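You operate a simulated robot arm through the tools that you are given. There is no shell and no other tool.

You are at the controls of a simulated robot arm. One attempt, no reset.

JOB
Fit the drain stopper and soak the blue drip tray in water.
Fine: lay it in the sink bowl; with the stopper in, run water to about the line and shut the tap; wait till the crust on the tray has turned soft.

It is judged by the outcome, as a careful person would: the job done as asked, and still so three seconds after it is handed in. It fails if anything else is knocked over, pushed out of place, dropped, spilled or broken. A push-on lid holds only when it is set on centred and level and pressed home; a screw cap is set on level and turned clockwise until tight.

ROBOT AND FRAMES
A 7-joint arm with a two-finger parallel gripper, fixed in place. Base frame: the origin is at the foot of the arm, x ahead of it, y to its left, z up. Readings come in cm, degrees, newtons and seconds.
Its first joint turns from -166.0 to 166.0 degrees. Payload 4.4 kg.
The tool frame sits at the grasp point between the pads (the TCP): z along the fingers, y along the line on which they close. The tips reach 2.3 cm beyond it. The gripper opens to 9.4 cm. The fingers are 3.8 cm wide and 1 cm thick; the gripper's body (5.4 by 9.6 cm) begins 3.9 cm behind the TCP.
Orientation is that of the tool frame in the base frame, as a unit quaternion [w, x, y, z]. With the fingers straight down and closing along the base's y, the tool's x points along the base's -x, its y along +y and its z along -z.

CONTROLS
- The arm moves only by the tool arm_command. Its argument "motion" is a list of rows, each an object of numbers (a shift or turn left out is 0, a gripper value left out holds the last): "dx", "dy", "dz": the shift along the tool's x, y, z in m; "rx", "ry", "rz": the turn, a rotation vector about the tool's x, y, z in degrees; "gripper": the closure, from 0 (fully open) to 1 (shut). In form: [{"dx": .., "dy": .., "dz": .., "rx": .., "ry": .., "rz": .., "gripper": ..}, ...]. A call has 1 to 20 rows; each row shifts and turns the commanded pose from where the row before left it, along the tool's axes as they then stand. A row lasts 0.2 s, in which the tool goes at most 5 cm and 8.6 degrees; a call with a longer step from one row to the next is refused whole, and so is a gripper value outside its range. Where a pose cannot be reached the arm comes as near as it can. A force on the tool above 70 N (or 10 N above the force at the start of the call, whichever is more), or a blocked arm, ends the call early, and 0.2 s more pass. Each finger travels about 7.2 cm/s and halts on what it meets, pressing with about 40 N; the grip force reading is that of the motor and also rises with nothing between the fingers. The clock runs only during rows and for 0.2 s after the last one: add rows that do not move to give the fingers time. It gives the time, the measured TCP pose, the force on the tool (base axes), the opening and the grip force at its end, in the units of the frame above (readings bear some noise), with the torque about the TCP (base axes, N m) and any sound that the robot's microphone picked up, and new pictures: "views" is both (left out), scene, wrist or none.
- Cameras (640 x 400 px; columns grow to the right, rows downward): "scene" is fixed at [40.12, -50.02, 141.12]; the picture's right is [0.88, -0.47, 0.00], its down [-0.20, -0.38, -0.90] and it looks along [0.43, 0.80, -0.43] (base axes); focal length 314 px, centre (320, 200). "wrist" rides on the gripper at [8.6, 1.6, -7.5] in the tool frame; the picture's right is [-0.18, 0.98, 0.00], its down [-0.58, -0.11, -0.81] and it looks along [-0.79, -0.15, 0.59] (tool axes); focal length 243 px, centre (320, 200). There is no depth. A picture from a camera that has moved, and an enlarged one, comes with that camera's place and axes in the base frame and with its lens.
- inspect(camera, box): a new picture of the part [left, top, right, bottom] of that camera's present view, enlarged. The clock stands still meanwhile.
- close_job(): hands the job in; it is judged then, once.

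Places have to be worked out from the pictures, the camera data and where the tool is seen. Open the gripper and draw the arm clear of the work before you hand the job in, unless the task says otherwise.

The tools are called after ">>>" by a JSON object that holds its "name" and its "arguments". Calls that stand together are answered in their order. arm_command: Moves the arm, as the interface text tells. Its arguments: {"type":"object","properties":{"motion":{"type":"array","items":{"type":"object","properties":{"dx":{"type":"number"},"dy":{"type":"number"},"dz":{"type":"number"},"rx":{"type":"number"},"ry":{"type":"number"},"rz":{"type":"number"},"gripper":{"type":"number"}}}},"views":{"type":"string","enum":["both","scene","wrist","none"]}},"required":["motion"]} The other tools are called the same way: inspect (camera, box) takes an enlarged picture of a part of a camera's view; close_job () hands the job in.

At the start:

```text
time: 0.0
tcp_pos: [74.42, 32.18, 114.19]
tcp_rot: [0.0, 0.0, 1.0, 0.0]
contact_force: [0.3, 0.3, 0.5]
moment: [0.01, 0.0, -0.03]
grip_width: 9.41
finger_force: 0.0
```

scene: 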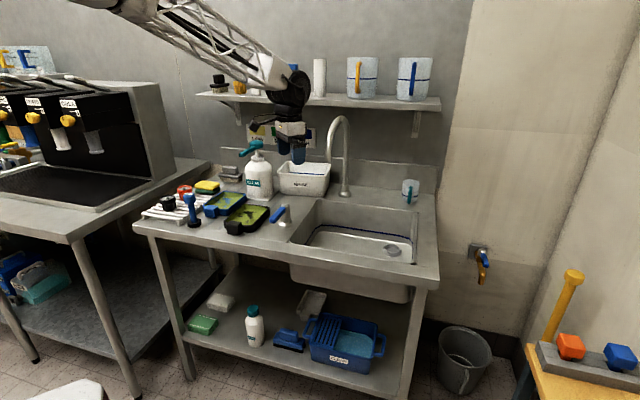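
wrist: 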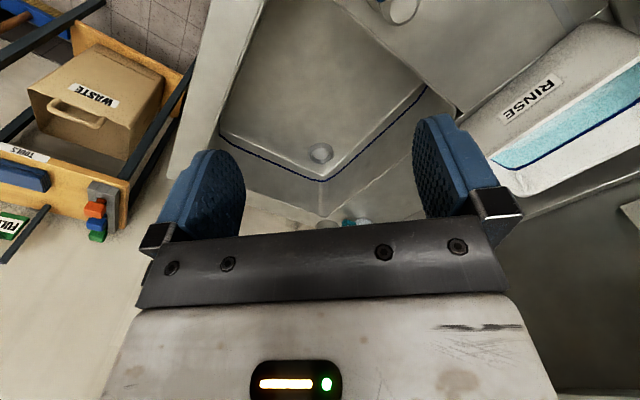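

I'll begin by looking closely at the sink area before moving anything.

>>> {"name": "inspect", "arguments": {"camera": "scene", "box": [130, 130, 290, 240]}}

>>> {"name": "inspect", "arguments": {"camera": "scene", "box": [270, 100, 440, 280]}}

>>> {"name": "inspect", "arguments": {"camera": "scene", "box": [180, 270, 420, 390]}}

>>> {"name": "inspect", "arguments": {"camera": "wrist", "box": [160, 0, 480, 240]}}

```text
3.64 times, centred on (210, 185) of scene
camera zoom: at [40.12, -50.02, 141.12], right [0.88, -0.47, 0.0], down [-0.2, -0.38, -0.9], along [0.43, 0.8, -0.43], focal length 1142 px, centre (720, 254)
```

zoom: 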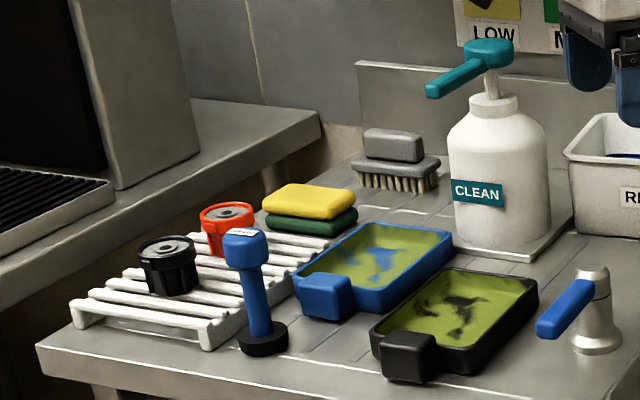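

```text
2.22 times, centred on (355, 190) of scene
camera zoom: at [40.12, -50.02, 141.12], right [0.88, -0.47, 0.0], down [-0.2, -0.38, -0.9], along [0.43, 0.8, -0.43], focal length 698 px, centre (242, 222)
```

zoom: 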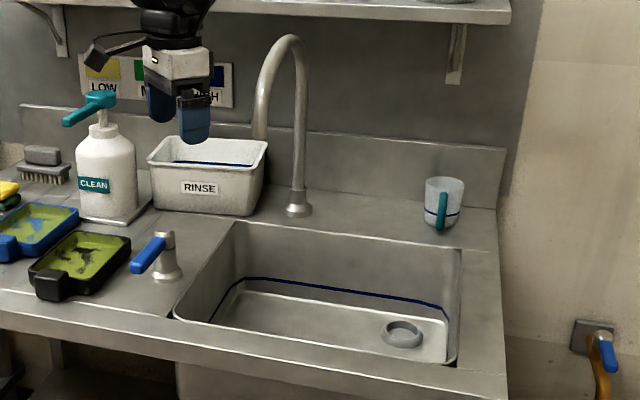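

```text
2.67 times, centred on (300, 330) of scene
camera zoom: at [40.12, -50.02, 141.12], right [0.88, -0.47, 0.0], down [-0.2, -0.38, -0.9], along [0.43, 0.8, -0.43], focal length 837 px, centre (373, -147)
```

zoom: 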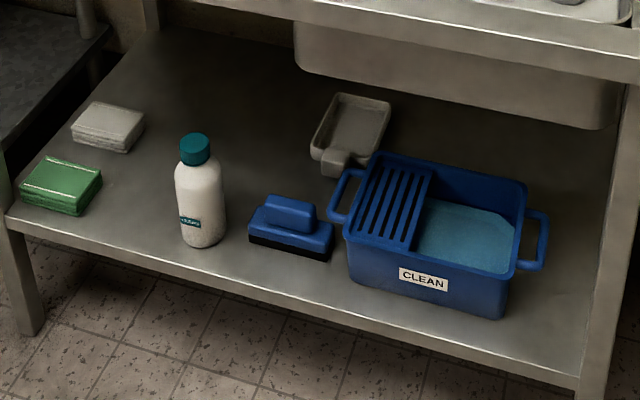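

```text
1.67 times, centred on (320, 120) of wrist
camera zoom: at [65.81, 33.77, 121.67], right [0.18, 0.98, 0.0], down [0.58, -0.11, 0.81], along [0.79, -0.15, -0.59], focal length 404 px, centre (320, 333)
```

zoom: 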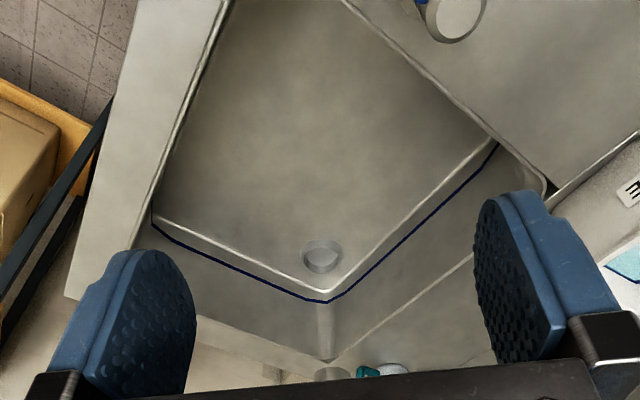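

>>> {"name": "inspect", "arguments": {"camera": "scene", "box": [160, 180, 220, 235]}}

>>> {"name": "inspect", "arguments": {"camera": "scene", "box": [200, 50, 340, 150]}}

>>> {"name": "inspect", "arguments": {"camera": "scene", "box": [200, 180, 300, 240]}}

>>> {"name": "inspect", "arguments": {"camera": "scene", "box": [300, 195, 430, 275]}}

>>> {"name": "inspect", "arguments": {"camera": "wrist", "box": [340, 0, 640, 200]}}

```text
7.27 times, centred on (190, 208) of scene
camera zoom: at [40.12, -50.02, 141.12], right [0.88, -0.47, 0.0], down [-0.2, -0.38, -0.9], along [0.43, 0.8, -0.43], focal length 2283 px, centre (1266, 146)
```

zoom: 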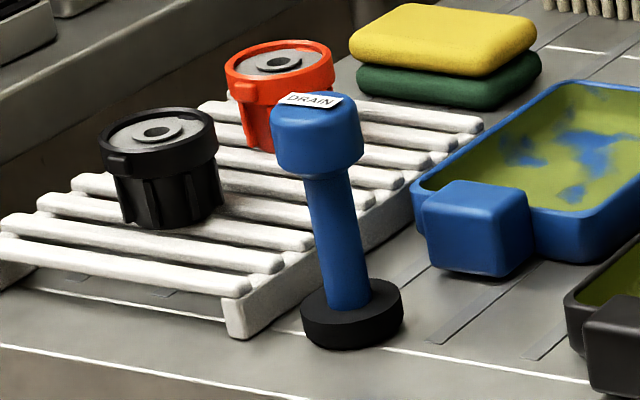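

```text
4.00 times, centred on (270, 100) of scene
camera zoom: at [40.12, -50.02, 141.12], right [0.88, -0.47, 0.0], down [-0.2, -0.38, -0.9], along [0.43, 0.8, -0.43], focal length 1256 px, centre (520, 600)
```

zoom: 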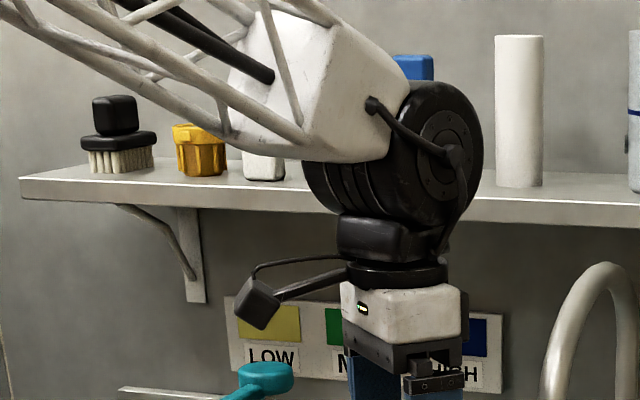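

```text
6.40 times, centred on (250, 210) of scene
camera zoom: at [40.12, -50.02, 141.12], right [0.88, -0.47, 0.0], down [-0.2, -0.38, -0.9], along [0.43, 0.8, -0.43], focal length 2009 px, centre (768, 136)
```

zoom: 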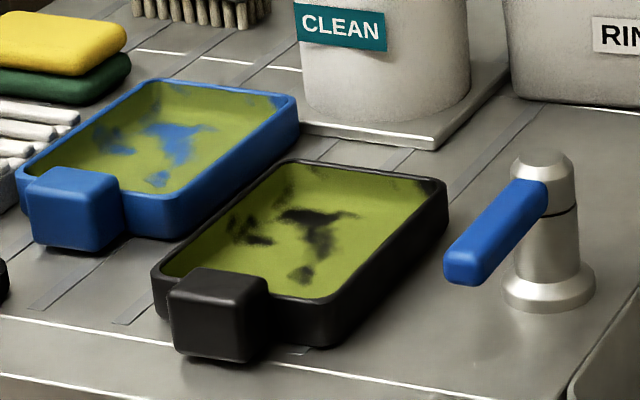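

```text
4.92 times, centred on (365, 235) of scene
camera zoom: at [40.12, -50.02, 141.12], right [0.88, -0.47, 0.0], down [-0.2, -0.38, -0.9], along [0.43, 0.8, -0.43], focal length 1545 px, centre (98, 28)
```

zoom: 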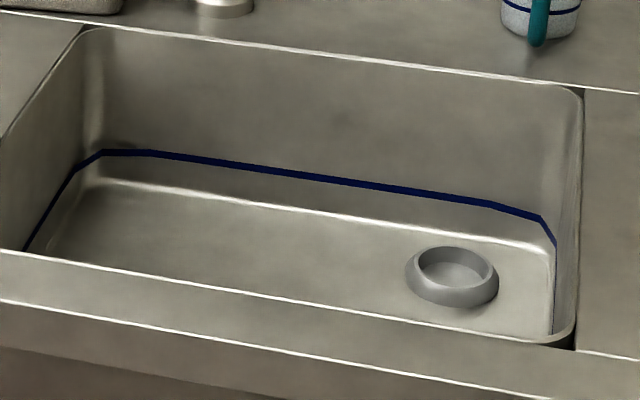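

```text
2.00 times, centred on (490, 100) of wrist
camera zoom: at [65.81, 33.77, 121.67], right [0.18, 0.98, 0.0], down [0.58, -0.11, 0.81], along [0.79, -0.15, -0.59], focal length 485 px, centre (-20, 400)
```

zoom: 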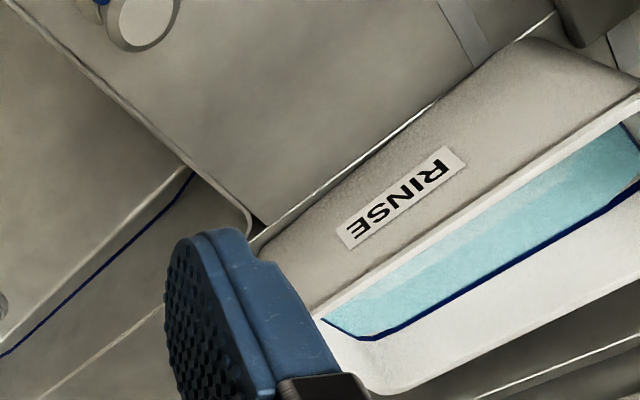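

>>> {"name": "inspect", "arguments": {"camera": "scene", "box": [290, 100, 380, 210]}}

>>> {"name": "inspect", "arguments": {"camera": "scene", "box": [0, 0, 320, 200]}}

```text
3.64 times, centred on (335, 155) of scene
camera zoom: at [40.12, -50.02, 141.12], right [0.88, -0.47, 0.0], down [-0.2, -0.38, -0.9], along [0.43, 0.8, -0.43], focal length 1142 px, centre (266, 364)
```

zoom: 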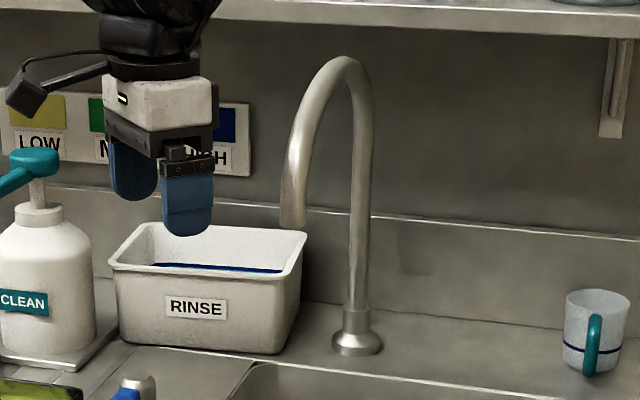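

```text
2.00 times, centred on (160, 100) of scene
camera zoom: at [40.12, -50.02, 141.12], right [0.88, -0.47, 0.0], down [-0.2, -0.38, -0.9], along [0.43, 0.8, -0.43], focal length 628 px, centre (640, 400)
```

zoom: 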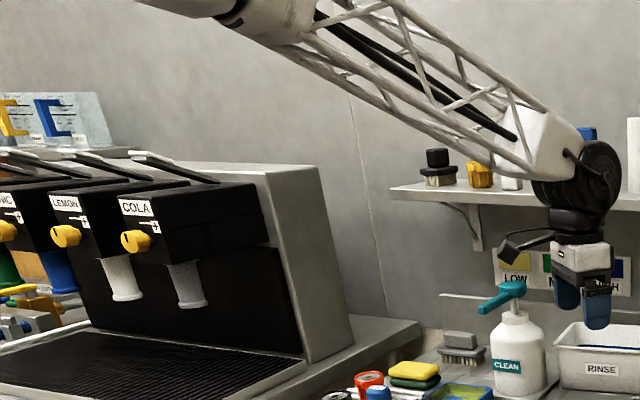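

The stopper is the blue "DRAIN" plug near (47,56,86). The drain ring is near (112,25,72) and looks close to the arm's reach limit, so I'll test reach there with the empty hand, keeping clear of the spout.

>>> {"name": "arm_command", "arguments": {"motion": [{"dy": -0.04}, {"dy": -0.04}, {"dy": -0.02}, {"dx": -0.04}, {"dx": -0.04}, {"dx": -0.04}, {"dx": -0.04}, {"dx": -0.04}, {"dx": -0.04}, {"dx": -0.04}, {"dx": -0.04}, {"dx": -0.04}, {}, {}]}}

```text
time: 3.0
tcp_pos: [110.35, 22.05, 114.09]
tcp_rot: [0.001, 0.0, 1.0, -0.001]
contact_force: [0.1, 0.6, -0.3]
moment: [-0.02, -0.02, 0.01]
grip_width: 9.43
finger_force: 0.1
camera wrist: at [101.78, 23.62, 121.6], right [0.18, 0.98, 0.0], down [0.58, -0.11, 0.81], along [0.79, -0.15, -0.59], focal length 243 px, centre (320, 200)
```

scene: 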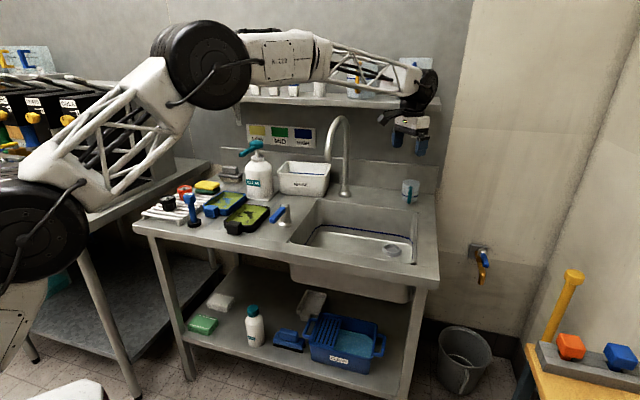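
wrist: 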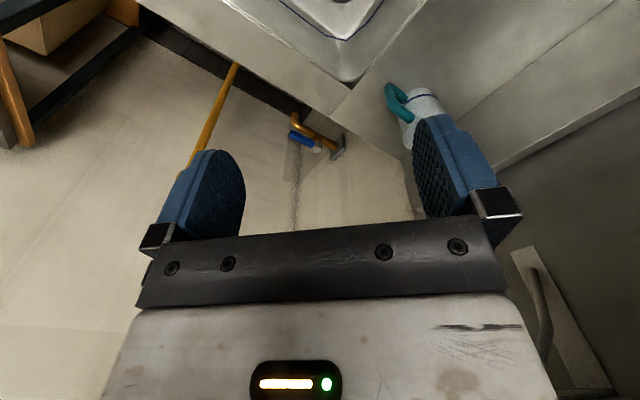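

Straight-down reach at this height is fine. I'll test lower over the drain, staying above rim level.

>>> {"name": "arm_command", "arguments": {"motion": [{"dz": 0.04}, {"dz": 0.04}, {"dz": 0.04}, {"dz": 0.04}, {"dz": 0.04}, {"dz": 0.04}, {}, {}]}}

```text
time: 4.8
tcp_pos: [110.22, 22.02, 89.9]
tcp_rot: [-0.001, 0.0, 1.0, 0.0]
contact_force: [-0.2, 0.2, -0.1]
moment: [0.0, -0.01, -0.02]
grip_width: 9.38
finger_force: 0.0
camera wrist: at [101.69, 23.62, 97.48], right [0.18, 0.98, 0.0], down [0.58, -0.11, 0.81], along [0.79, -0.15, -0.59], focal length 243 px, centre (320, 200)
```

scene: 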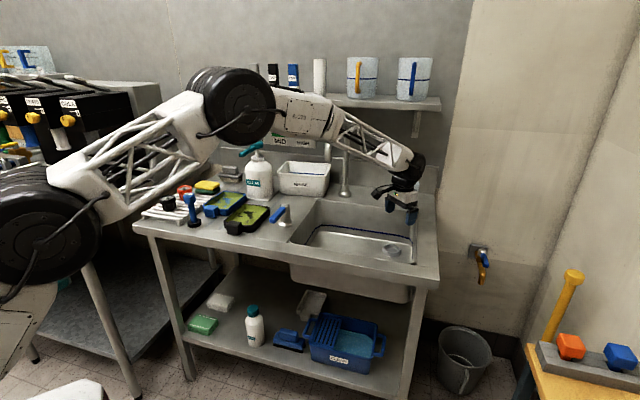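
wrist: 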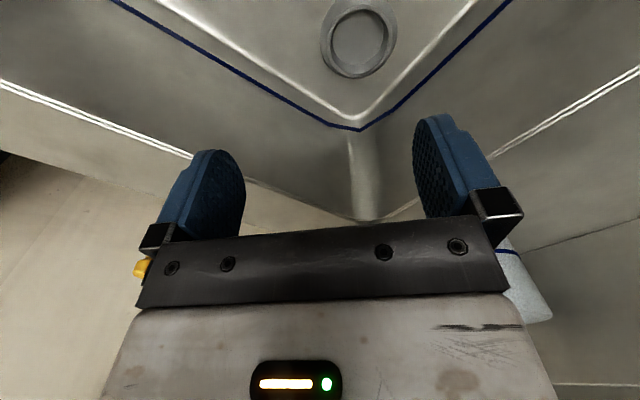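

Reach over the drain is good. Wrist and scene rays agree on the ring at about (111.5, 25.4, 72.7), with an opening of about 5 cm. Next I go back up and over to look at the stopper.

>>> {"name": "arm_command", "arguments": {"motion": [{"dz": -0.045}, {"dz": -0.045}, {"dz": -0.045}, {"dz": -0.045}, {"dz": -0.045}, {"dx": 0.045}, {"dx": 0.045}, {"dx": 0.045}, {"dx": 0.045}, {"dx": 0.045}, {"dx": 0.045}, {"dx": 0.045}, {"dx": 0.045}], "views": "none"}}

>>> {"name": "arm_command", "arguments": {"motion": [{"dx": 0.035, "dy": 0.035}, {"dx": 0.035, "dy": 0.035}, {"dx": 0.035, "dy": 0.035}, {"dx": 0.035, "dy": 0.035}, {"dx": 0.035, "dy": 0.035}, {"dx": 0.035, "dy": 0.035}, {"dx": 0.035, "dy": 0.035}, {"dx": 0.035, "dy": 0.035}, {"dx": 0.035, "dy": 0.035}, {"dx": 0.03, "dy": 0.035}, {}, {}]}}

```text
time: 7.6
tcp_pos: [74.43, 22.08, 112.38]
tcp_rot: [-0.001, 0.0, 1.0, 0.001]
contact_force: [-0.2, 0.4, -0.1]
moment: [0.01, -0.01, -0.05]
grip_width: 9.41
finger_force: 0.1
```

```text
time: 10.2
tcp_pos: [39.59, 57.09, 112.65]
tcp_rot: [0.0, 0.0, 1.0, 0.001]
contact_force: [-0.3, 0.5, -0.6]
moment: [0.0, -0.02, -0.01]
grip_width: 9.39
finger_force: 0.0
camera wrist: at [30.99, 58.72, 120.19], right [0.18, 0.98, 0.0], down [0.58, -0.11, 0.81], along [0.79, -0.15, -0.59], focal length 243 px, centre (320, 200)
```

scene: 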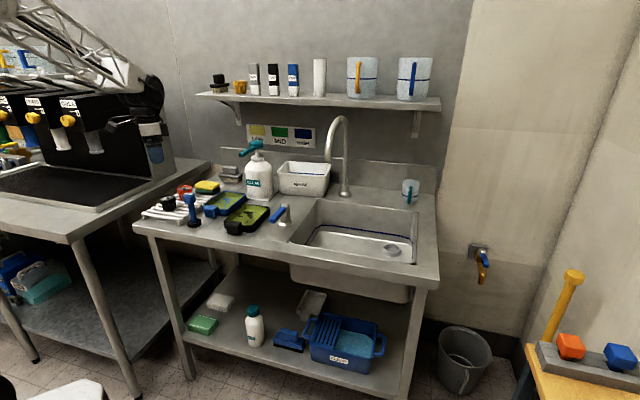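
wrist: 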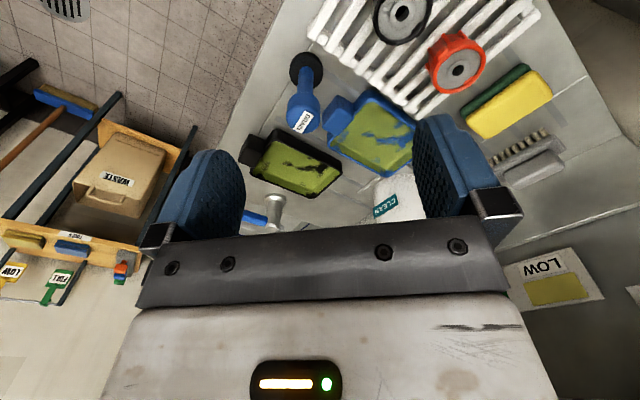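

>>> {"name": "inspect", "arguments": {"camera": "wrist", "box": [220, 0, 440, 140]}}

>>> {"name": "inspect", "arguments": {"camera": "wrist", "box": [220, 100, 440, 240]}}

>>> {"name": "inspect", "arguments": {"camera": "scene", "box": [220, 110, 330, 180]}}

```text
2.86 times, centred on (330, 70) of wrist
camera zoom: at [30.99, 58.72, 120.19], right [0.18, 0.98, 0.0], down [0.58, -0.11, 0.81], along [0.79, -0.15, -0.59], focal length 693 px, centre (291, 571)
```

zoom: 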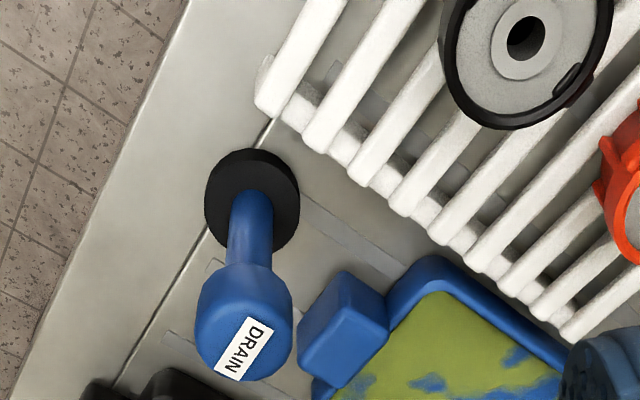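

```text
2.86 times, centred on (330, 170) of wrist
camera zoom: at [30.99, 58.72, 120.19], right [0.18, 0.98, 0.0], down [0.58, -0.11, 0.81], along [0.79, -0.15, -0.59], focal length 693 px, centre (291, 286)
```

zoom: 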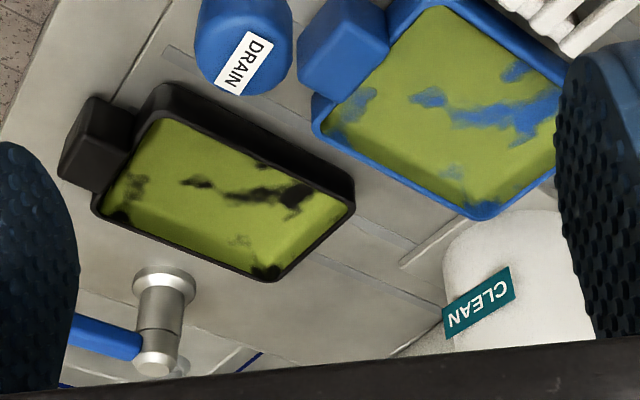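

```text
5.71 times, centred on (275, 145) of scene
camera zoom: at [40.12, -50.02, 141.12], right [0.88, -0.47, 0.0], down [-0.2, -0.38, -0.9], along [0.43, 0.8, -0.43], focal length 1794 px, centre (577, 514)
```

zoom: 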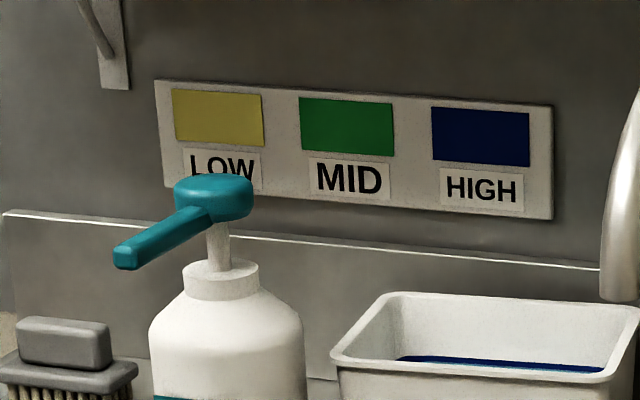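

Triangulating both views puts the stopper axis at about (46.7, 53.9), with its bottom at z≈86 and the knob top at z≈98. I'll centre above it and lower partway.

>>> {"name": "arm_command", "arguments": {"motion": [{"dx": -0.036, "dy": -0.016}, {"dx": -0.035, "dy": -0.016}, {"dz": 0.03}, {"dz": 0.03}, {}, {}]}}

>>> {"name": "inspect", "arguments": {"camera": "scene", "box": [140, 120, 250, 240]}}

```text
time: 11.6
tcp_pos: [47.01, 53.96, 106.67]
tcp_rot: [0.0, 0.0, 1.0, 0.0]
contact_force: [0.8, -0.9, -1.0]
moment: [-0.02, 0.03, 0.04]
grip_width: 9.39
finger_force: 0.0
camera wrist: at [38.29, 55.55, 114.09], right [0.18, 0.98, 0.0], down [0.58, -0.11, 0.81], along [0.79, -0.15, -0.59], focal length 243 px, centre (320, 200)
```

scene: 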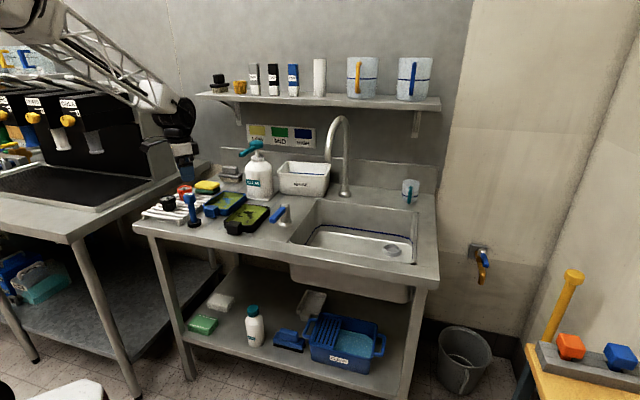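
wrist: 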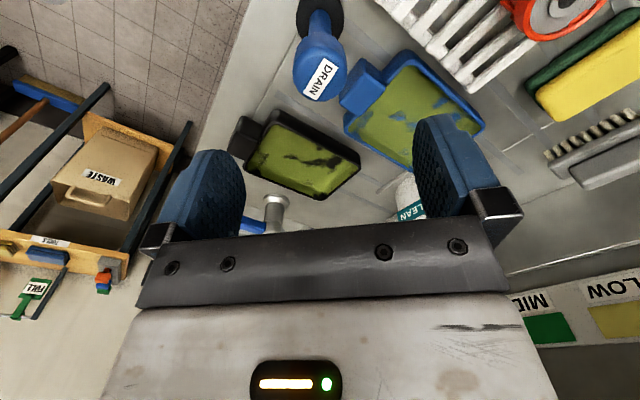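

```text
3.33 times, centred on (195, 180) of scene
camera zoom: at [40.12, -50.02, 141.12], right [0.88, -0.47, 0.0], down [-0.2, -0.38, -0.9], along [0.43, 0.8, -0.43], focal length 1046 px, centre (737, 267)
```

zoom: 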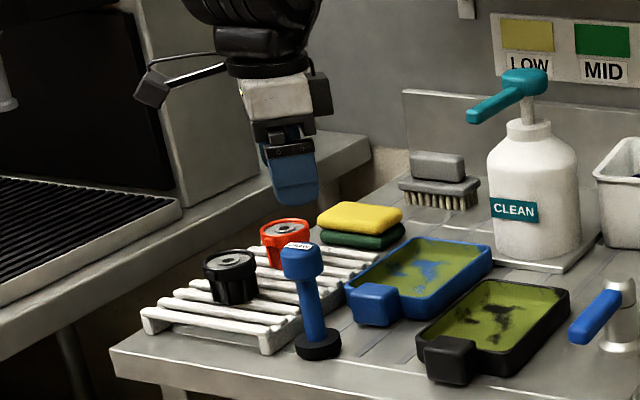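

The label appears within 3 px of where I predicted, so the tool is centred. I lower to the knob (TCP z≈95.2), then close gently.

>>> {"name": "arm_command", "arguments": {"motion": [{"dz": 0.03, "dx": 0.002}, {"dz": 0.03}, {"dz": 0.03}, {"dz": 0.024}, {}, {}]}}

>>> {"name": "inspect", "arguments": {"camera": "scene", "box": [140, 140, 250, 240]}}

```text
time: 13.0
tcp_pos: [46.97, 54.09, 95.16]
tcp_rot: [0.0, 0.0, 1.0, 0.0]
contact_force: [-0.8, 0.2, -0.9]
moment: [0.02, 0.06, 0.0]
grip_width: 9.41
finger_force: 0.2
camera wrist: at [38.22, 55.6, 102.77], right [0.18, 0.98, 0.0], down [0.58, -0.11, 0.81], along [0.79, -0.15, -0.59], focal length 243 px, centre (320, 200)
```

scene: 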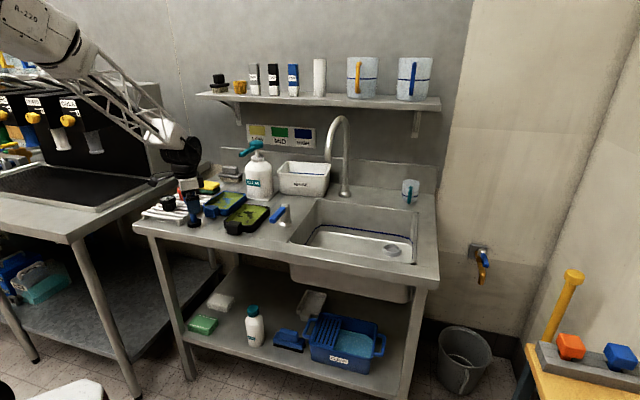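
wrist: 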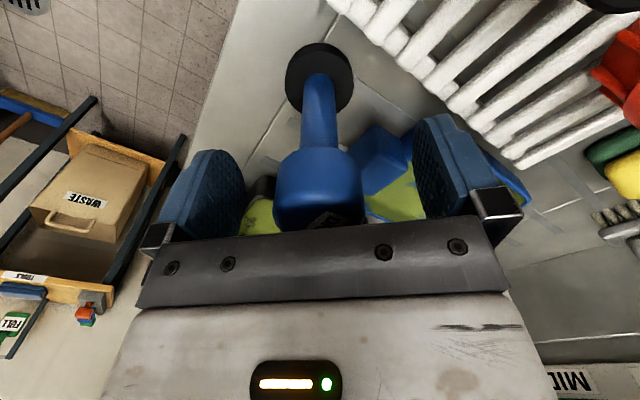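

```text
4.00 times, centred on (195, 190) of scene
camera zoom: at [40.12, -50.02, 141.12], right [0.88, -0.47, 0.0], down [-0.2, -0.38, -0.9], along [0.43, 0.8, -0.43], focal length 1256 px, centre (820, 240)
```

zoom: 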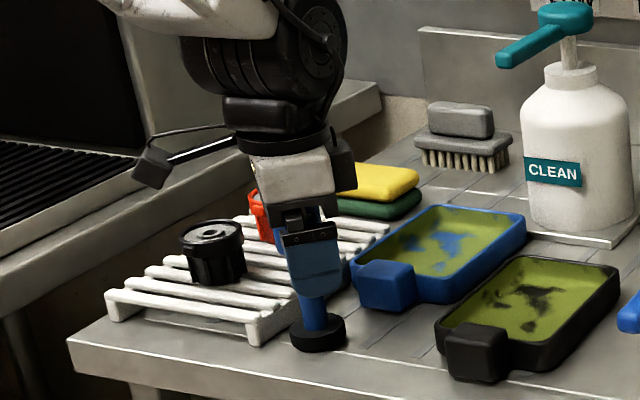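

Knob is between the fingers. The puck ray suggests x≈46.4, so I nudge 0.5 cm back, then close and allow time.

>>> {"name": "arm_command", "arguments": {"motion": [{"dx": 0.005}, {}, {"gripper": 0.4}, {"gripper": 0.5}, {"gripper": 0.6}, {"gripper": 0.8}, {"gripper": 1.0}, {}]}}

```text
time: 14.8
tcp_pos: [46.33, 54.04, 95.26]
tcp_rot: [0.0, 0.0, 1.0, 0.0]
contact_force: [0.6, 0.5, 0.9]
moment: [0.0, -0.02, 0.01]
grip_width: 3.66
finger_force: 39.9
camera wrist: at [37.72, 55.58, 102.78], right [0.18, 0.98, 0.0], down [0.58, -0.11, 0.81], along [0.79, -0.15, -0.59], focal length 243 px, centre (320, 200)
```

scene: 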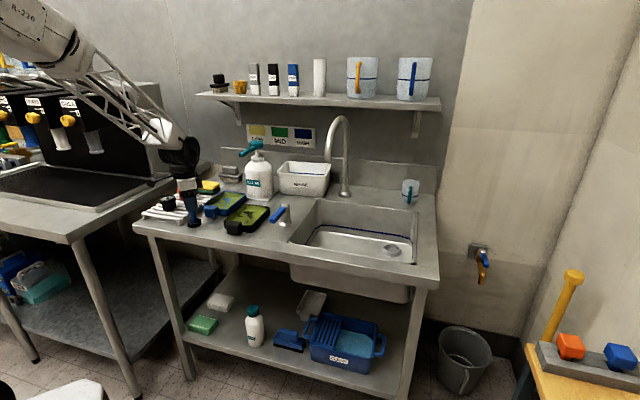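
wrist: 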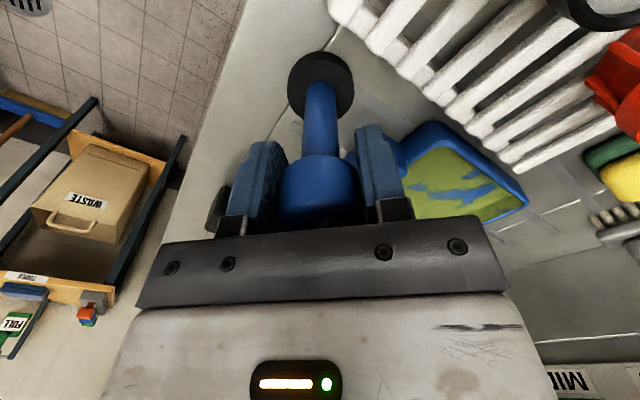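

Gripped at 3.66 cm on the knob. I lift straight up and check the stopper hangs straight.

>>> {"name": "arm_command", "arguments": {"motion": [{"dz": -0.01}, {"dz": -0.03}, {"dz": -0.04}, {"dz": -0.04}, {"dz": -0.04}, {"dz": -0.04}, {}, {}]}}

>>> {"name": "inspect", "arguments": {"camera": "wrist", "box": [220, 0, 440, 240]}}

>>> {"name": "inspect", "arguments": {"camera": "scene", "box": [140, 90, 250, 240]}}

```text
time: 16.6
tcp_pos: [46.26, 53.86, 115.4]
tcp_rot: [-0.001, 0.001, 1.0, 0.0]
contact_force: [0.2, 0.1, -1.4]
moment: [0.0, -0.02, -0.02]
grip_width: 3.65
finger_force: 39.9
camera wrist: at [37.73, 55.49, 122.9], right [0.18, 0.98, 0.0], down [0.58, -0.11, 0.81], along [0.79, -0.15, -0.59], focal length 243 px, centre (320, 200)
```

scene: 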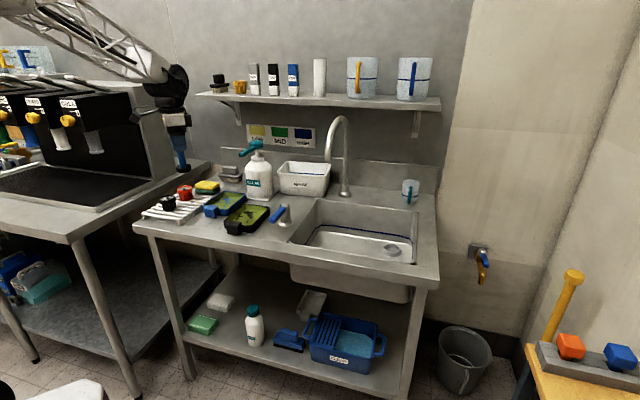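
wrist: 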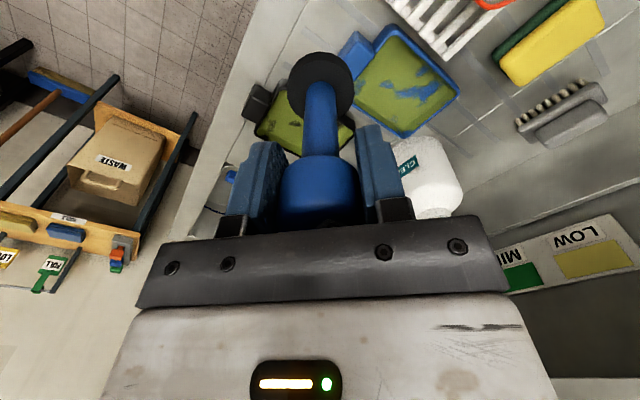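

```text
1.67 times, centred on (330, 120) of wrist
camera zoom: at [37.73, 55.49, 122.9], right [0.18, 0.98, 0.0], down [0.58, -0.11, 0.81], along [0.79, -0.15, -0.59], focal length 404 px, centre (303, 333)
```

zoom: 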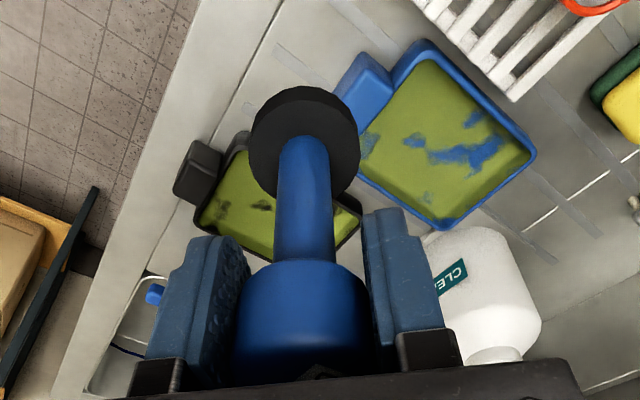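

```text
2.67 times, centred on (195, 165) of scene
camera zoom: at [40.12, -50.02, 141.12], right [0.88, -0.47, 0.0], down [-0.2, -0.38, -0.9], along [0.43, 0.8, -0.43], focal length 837 px, centre (653, 293)
```

zoom: 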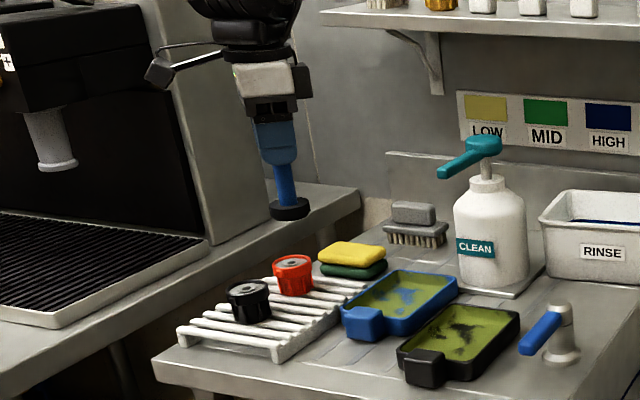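

The stopper hangs straight; its puck centre is about 8 cm below the TCP and on axis. I carry it around the front of the spout to above the drain.

>>> {"name": "arm_command", "arguments": {"motion": [{"dx": -0.02, "dy": -0.02}, {"dx": -0.035, "dy": -0.035}, {"dx": -0.035, "dy": -0.035}, {"dx": -0.035, "dy": -0.035}, {"dx": -0.035, "dy": -0.035}, {"dx": -0.035, "dy": -0.035}, {"dx": -0.035, "dy": -0.035}, {"dx": -0.035, "dy": -0.035}, {"dx": -0.035, "dy": -0.035}, {"dx": -0.04}, {"dx": -0.04}, {"dx": -0.04}, {"dx": -0.04}, {"dx": -0.04}, {"dx": -0.04}, {"dx": -0.04}, {"dx": -0.04}, {}], "views": "none"}}

>>> {"name": "arm_command", "arguments": {"motion": [{"dx": -0.02, "dy": 0.03}, {"dz": 0.03}, {"dz": 0.03}, {"dz": 0.04}, {"dz": 0.04}, {"dz": 0.04}, {"dz": 0.03}, {}, {}]}}

>>> {"name": "inspect", "arguments": {"camera": "wrist", "box": [220, 0, 440, 140]}}

```text
time: 20.4
tcp_pos: [108.27, 24.05, 115.27]
tcp_rot: [0.0, 0.0, 1.0, 0.0]
contact_force: [0.1, 0.8, -1.3]
moment: [-0.01, 0.05, 0.01]
grip_width: 3.64
finger_force: 39.8
```

```text
time: 22.4
tcp_pos: [110.08, 27.06, 94.2]
tcp_rot: [0.001, 0.001, 1.0, 0.0]
contact_force: [0.4, -0.1, -0.9]
moment: [0.02, 0.04, -0.02]
grip_width: 3.67
finger_force: 39.4
camera wrist: at [101.42, 28.64, 101.71], right [0.18, 0.98, 0.0], down [0.58, -0.11, 0.81], along [0.79, -0.15, -0.59], focal length 243 px, centre (320, 200)
```

scene: 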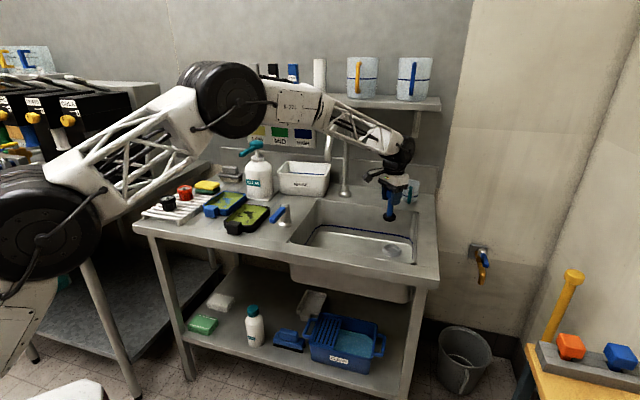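
wrist: 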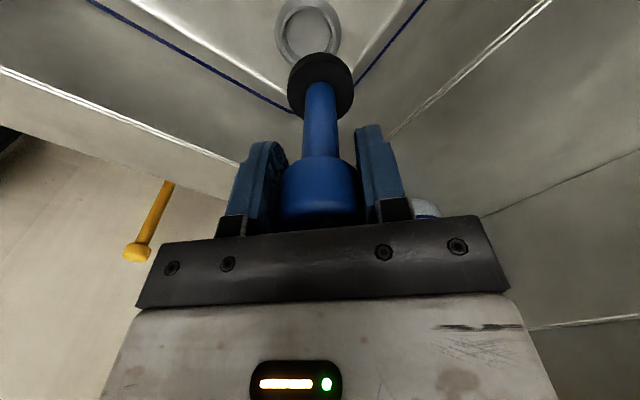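

```text
2.86 times, centred on (330, 70) of wrist
camera zoom: at [101.42, 28.64, 101.71], right [0.18, 0.98, 0.0], down [0.58, -0.11, 0.81], along [0.79, -0.15, -0.59], focal length 693 px, centre (291, 571)
```

zoom: 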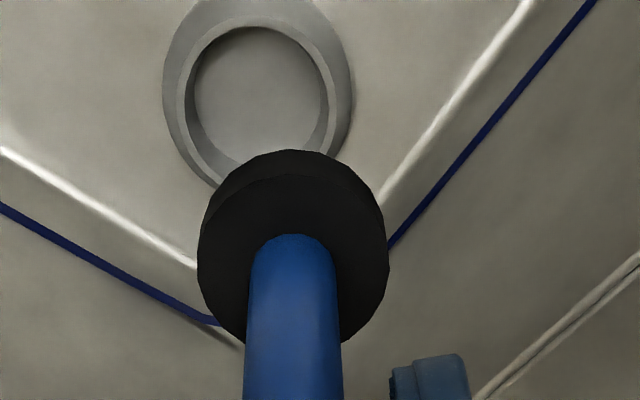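

The ring and puck are both in view; I'll check the puck's offset in the scene view before lowering.

>>> {"name": "inspect", "arguments": {"camera": "scene", "box": [360, 175, 424, 265]}}

```text
4.44 times, centred on (392, 220) of scene
camera zoom: at [40.12, -50.02, 141.12], right [0.88, -0.47, 0.0], down [-0.2, -0.38, -0.9], along [0.43, 0.8, -0.43], focal length 1395 px, centre (0, 111)
```

zoom: 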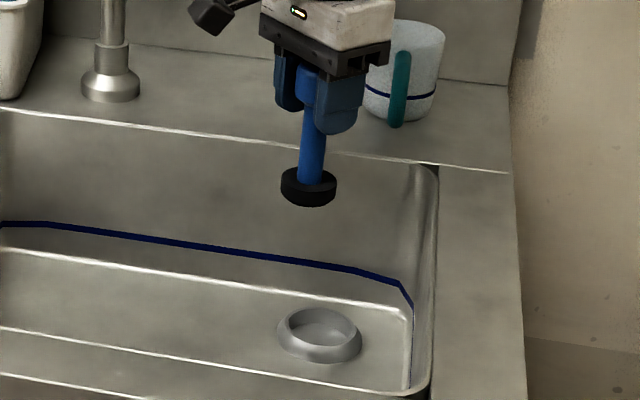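

Puck ≈4.5 cm and ring opening ≈5.2 cm, and there is no noticeable offset. I move over (111.3, 25.4) and lower to just above the ring.

>>> {"name": "arm_command", "arguments": {"motion": [{"dx": -0.012, "dy": -0.016}, {}, {"dz": 0.02}, {"dz": 0.02}, {"dz": 0.02}, {"dz": 0.02}, {"dz": 0.01}, {}, {}]}}

>>> {"name": "inspect", "arguments": {"camera": "wrist", "box": [240, 0, 400, 140]}}

>>> {"name": "inspect", "arguments": {"camera": "scene", "box": [360, 200, 424, 270]}}

```text
time: 24.4
tcp_pos: [111.68, 25.47, 85.23]
tcp_rot: [0.0, 0.0, 1.0, 0.0]
contact_force: [-0.3, -0.1, -1.1]
moment: [-0.03, -0.02, -0.03]
grip_width: 3.66
finger_force: 40.1
camera wrist: at [103.01, 26.97, 92.72], right [0.18, 0.98, 0.0], down [0.58, -0.11, 0.81], along [0.79, -0.15, -0.59], focal length 243 px, centre (320, 200)
```

scene: 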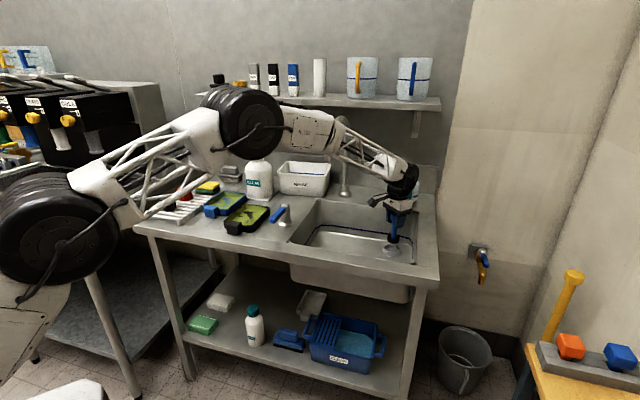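
wrist: 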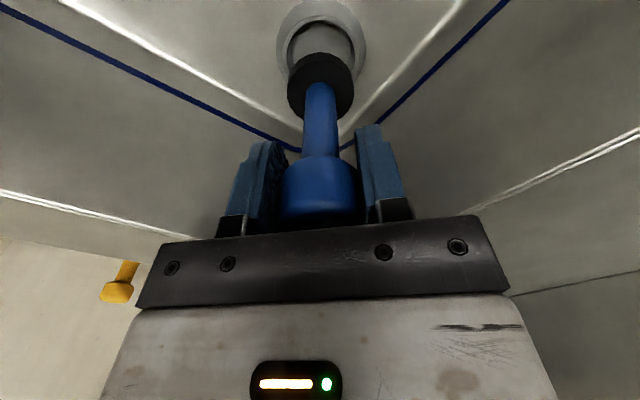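

```text
2.86 times, centred on (320, 70) of wrist
camera zoom: at [103.01, 26.97, 92.72], right [0.18, 0.98, 0.0], down [0.58, -0.11, 0.81], along [0.79, -0.15, -0.59], focal length 693 px, centre (320, 571)
```

zoom: 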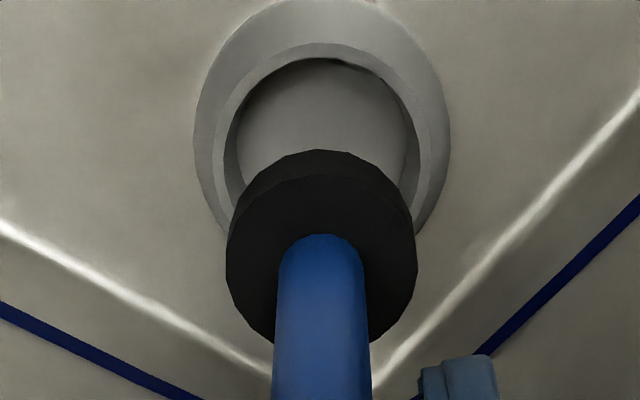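

```text
5.71 times, centred on (392, 235) of scene
camera zoom: at [40.12, -50.02, 141.12], right [0.88, -0.47, 0.0], down [-0.2, -0.38, -0.9], along [0.43, 0.8, -0.43], focal length 1794 px, centre (-91, 0)
```

zoom: 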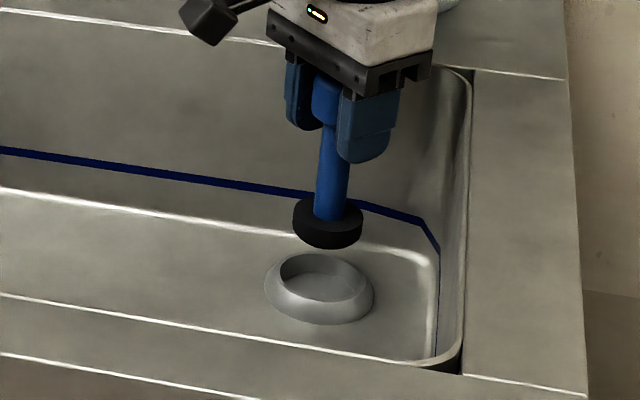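

Laterally aligned; fore-aft the puck looks about 0.3–0.4 cm too far in +x. I correct and lower another 1.5 cm.

>>> {"name": "arm_command", "arguments": {"motion": [{"dx": 0.003}, {"dz": 0.008}, {"dz": 0.007}, {}, {}]}}

>>> {"name": "inspect", "arguments": {"camera": "wrist", "box": [240, 0, 400, 140]}}

>>> {"name": "inspect", "arguments": {"camera": "scene", "box": [370, 220, 418, 265]}}

```text
time: 25.6
tcp_pos: [111.23, 25.35, 83.68]
tcp_rot: [0.001, 0.001, 1.0, 0.0]
contact_force: [0.1, 0.1, -2.5]
moment: [-0.02, 0.01, -0.01]
grip_width: 3.68
finger_force: 40.2
camera wrist: at [102.71, 26.94, 91.22], right [0.18, 0.98, 0.0], down [0.58, -0.11, 0.81], along [0.79, -0.15, -0.59], focal length 243 px, centre (320, 200)
```

scene: 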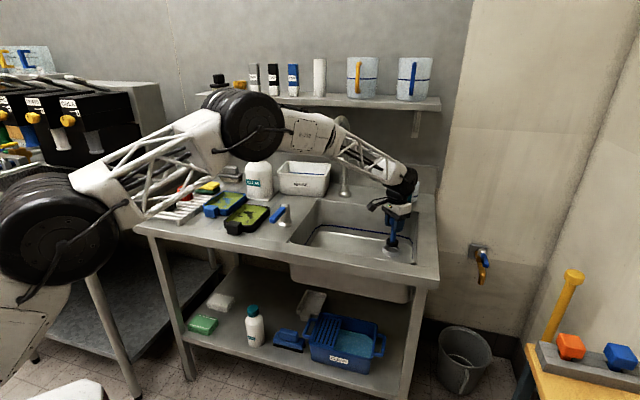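
wrist: 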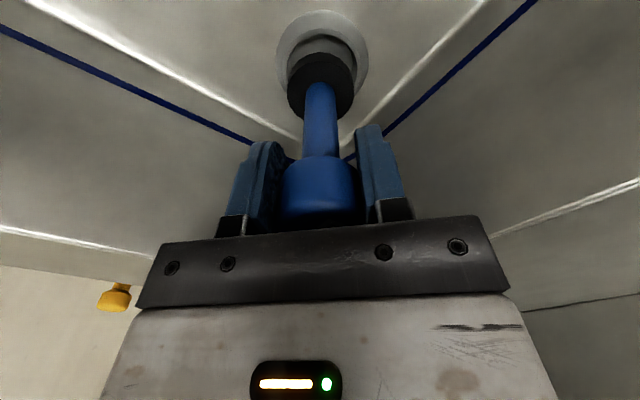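

```text
2.86 times, centred on (320, 70) of wrist
camera zoom: at [102.71, 26.94, 91.22], right [0.18, 0.98, 0.0], down [0.58, -0.11, 0.81], along [0.79, -0.15, -0.59], focal length 693 px, centre (320, 571)
```

zoom: 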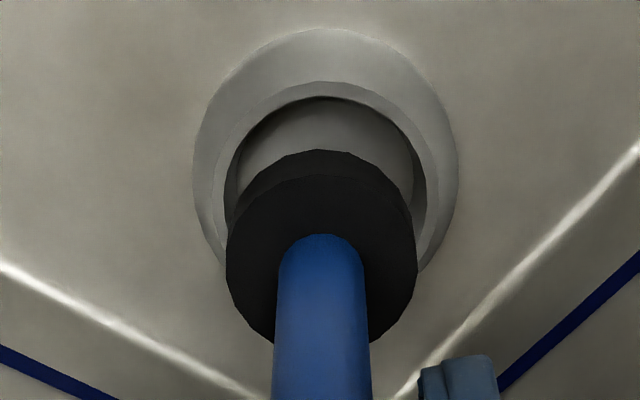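

```text
8.89 times, centred on (394, 242) of scene
camera zoom: at [40.12, -50.02, 141.12], right [0.88, -0.47, 0.0], down [-0.2, -0.38, -0.9], along [0.43, 0.8, -0.43], focal length 2790 px, centre (-338, -178)
```

zoom: 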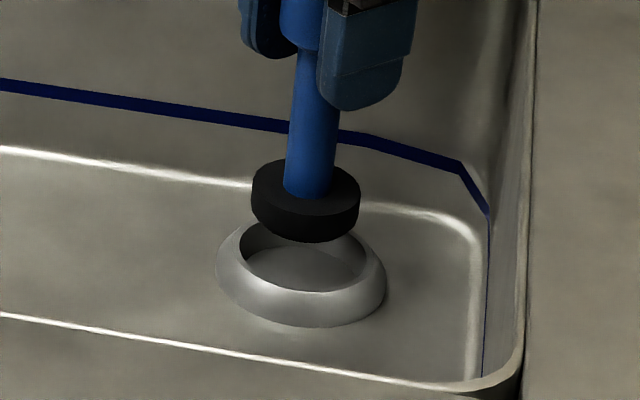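

Both views show the puck centred on the ring within about 1–2 mm. I shift +0.1 cm in y and lower slowly into the seat, watching force.

>>> {"name": "arm_command", "arguments": {"motion": [{"dy": 0.001, "dz": 0.004}, {"dz": 0.004}, {"dz": 0.004}, {"dz": 0.004}, {}]}}

>>> {"name": "inspect", "arguments": {"camera": "scene", "box": [370, 220, 418, 265]}}

>>> {"name": "inspect", "arguments": {"camera": "wrist", "box": [240, 0, 400, 140]}}

```text
time: 26.8
tcp_pos: [111.36, 25.47, 82.16]
tcp_rot: [0.0, 0.0, 1.0, 0.0]
contact_force: [-0.1, -0.4, -2.2]
moment: [0.03, -0.02, 0.01]
grip_width: 3.67
finger_force: 40.0
camera wrist: at [102.71, 27.06, 89.63], right [0.18, 0.98, 0.0], down [0.58, -0.11, 0.81], along [0.79, -0.15, -0.59], focal length 243 px, centre (320, 200)
```

scene: 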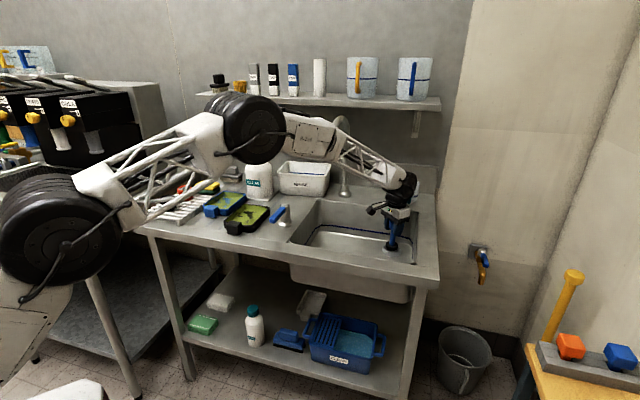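
wrist: 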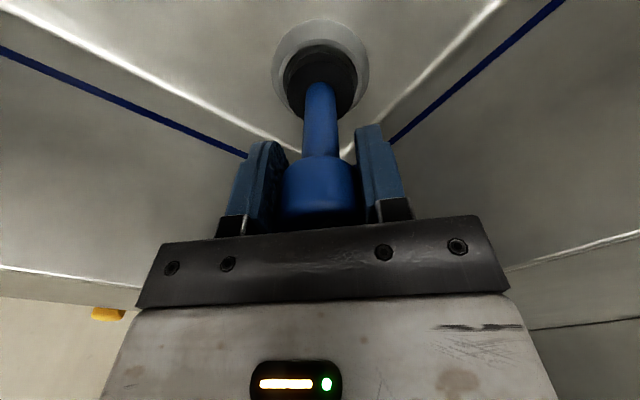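

```text
8.89 times, centred on (394, 242) of scene
camera zoom: at [40.12, -50.02, 141.12], right [0.88, -0.47, 0.0], down [-0.2, -0.38, -0.9], along [0.43, 0.8, -0.43], focal length 2790 px, centre (-338, -178)
```

zoom: 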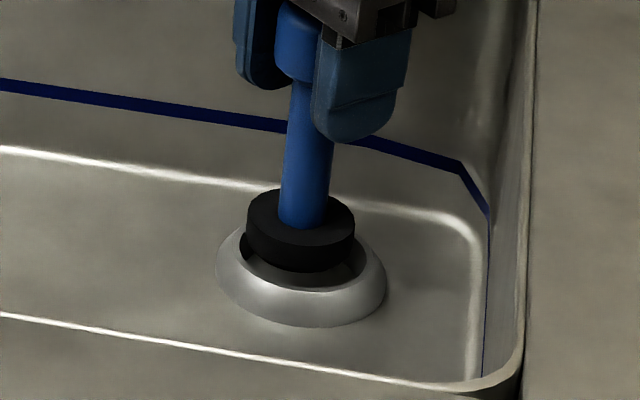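

```text
2.86 times, centred on (320, 70) of wrist
camera zoom: at [102.71, 27.06, 89.63], right [0.18, 0.98, 0.0], down [0.58, -0.11, 0.81], along [0.79, -0.15, -0.59], focal length 693 px, centre (320, 571)
```

zoom: 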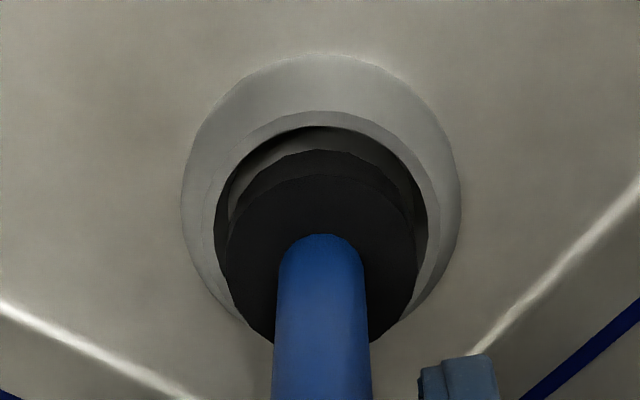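

The puck is entering the ring, centred in both views. I continue down in small steps until it seats.

>>> {"name": "arm_command", "arguments": {"motion": [{"dz": 0.004}, {"dz": 0.003}, {"dz": 0.003}, {}]}}

>>> {"name": "inspect", "arguments": {"camera": "scene", "box": [370, 220, 418, 265]}}

>>> {"name": "inspect", "arguments": {"camera": "wrist", "box": [240, 0, 400, 140]}}

```text
time: 27.8
tcp_pos: [111.3, 25.37, 81.32]
tcp_rot: [0.002, 0.001, 1.0, 0.0]
contact_force: [11.1, -3.0, 13.7]
moment: [-0.15, -0.71, -0.04]
grip_width: 3.63
finger_force: 39.9
camera wrist: at [102.73, 27.03, 88.88], right [0.18, 0.98, 0.0], down [0.58, -0.11, 0.81], along [0.79, -0.15, -0.59], focal length 243 px, centre (320, 200)
```

scene: 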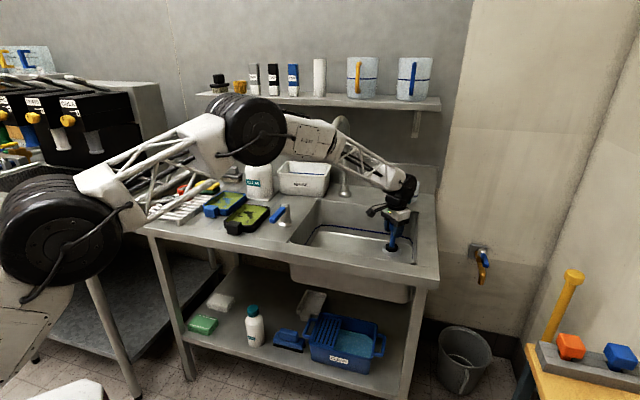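
wrist: 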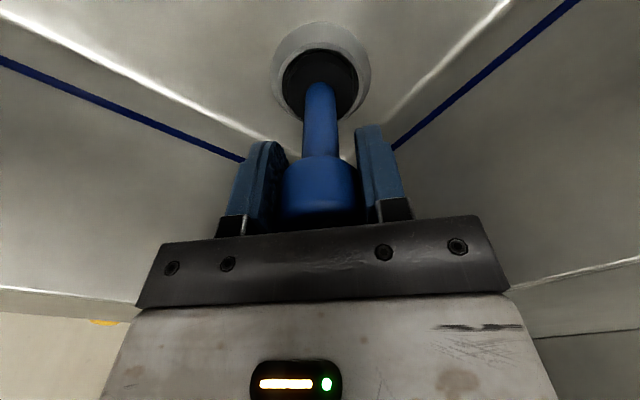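

```text
8.89 times, centred on (394, 242) of scene
camera zoom: at [40.12, -50.02, 141.12], right [0.88, -0.47, 0.0], down [-0.2, -0.38, -0.9], along [0.43, 0.8, -0.43], focal length 2790 px, centre (-338, -178)
```

zoom: 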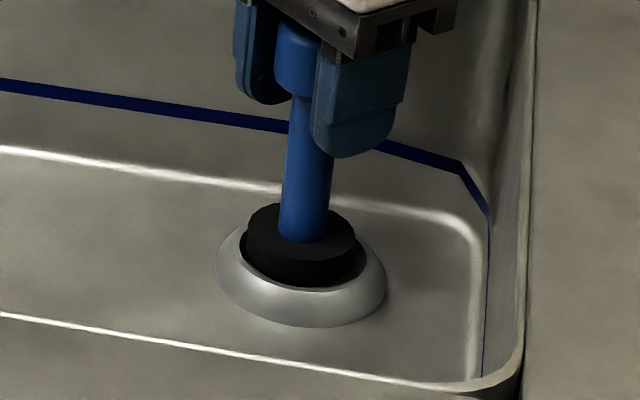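

```text
2.86 times, centred on (320, 70) of wrist
camera zoom: at [102.73, 27.03, 88.88], right [0.18, 0.98, 0.0], down [0.58, -0.11, 0.81], along [0.79, -0.15, -0.59], focal length 693 px, centre (320, 571)
```

zoom: 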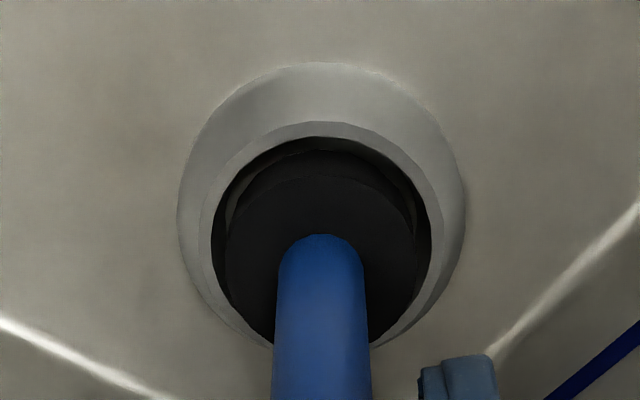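

Contact is pushing the tool toward +x (11 N, −3 N in y), so the puck rides the near side of the ring. I ease +x slightly to follow it.

>>> {"name": "arm_command", "arguments": {"motion": [{"dx": -0.0015, "dy": -0.0003}, {}], "views": "none"}}

```text
time: 28.4
tcp_pos: [111.45, 25.37, 81.28]
tcp_rot: [0.002, 0.0, 1.0, 0.0]
contact_force: [13.2, -3.6, 18.0]
moment: [-0.11, -0.81, -0.05]
grip_width: 3.67
finger_force: 39.8
```

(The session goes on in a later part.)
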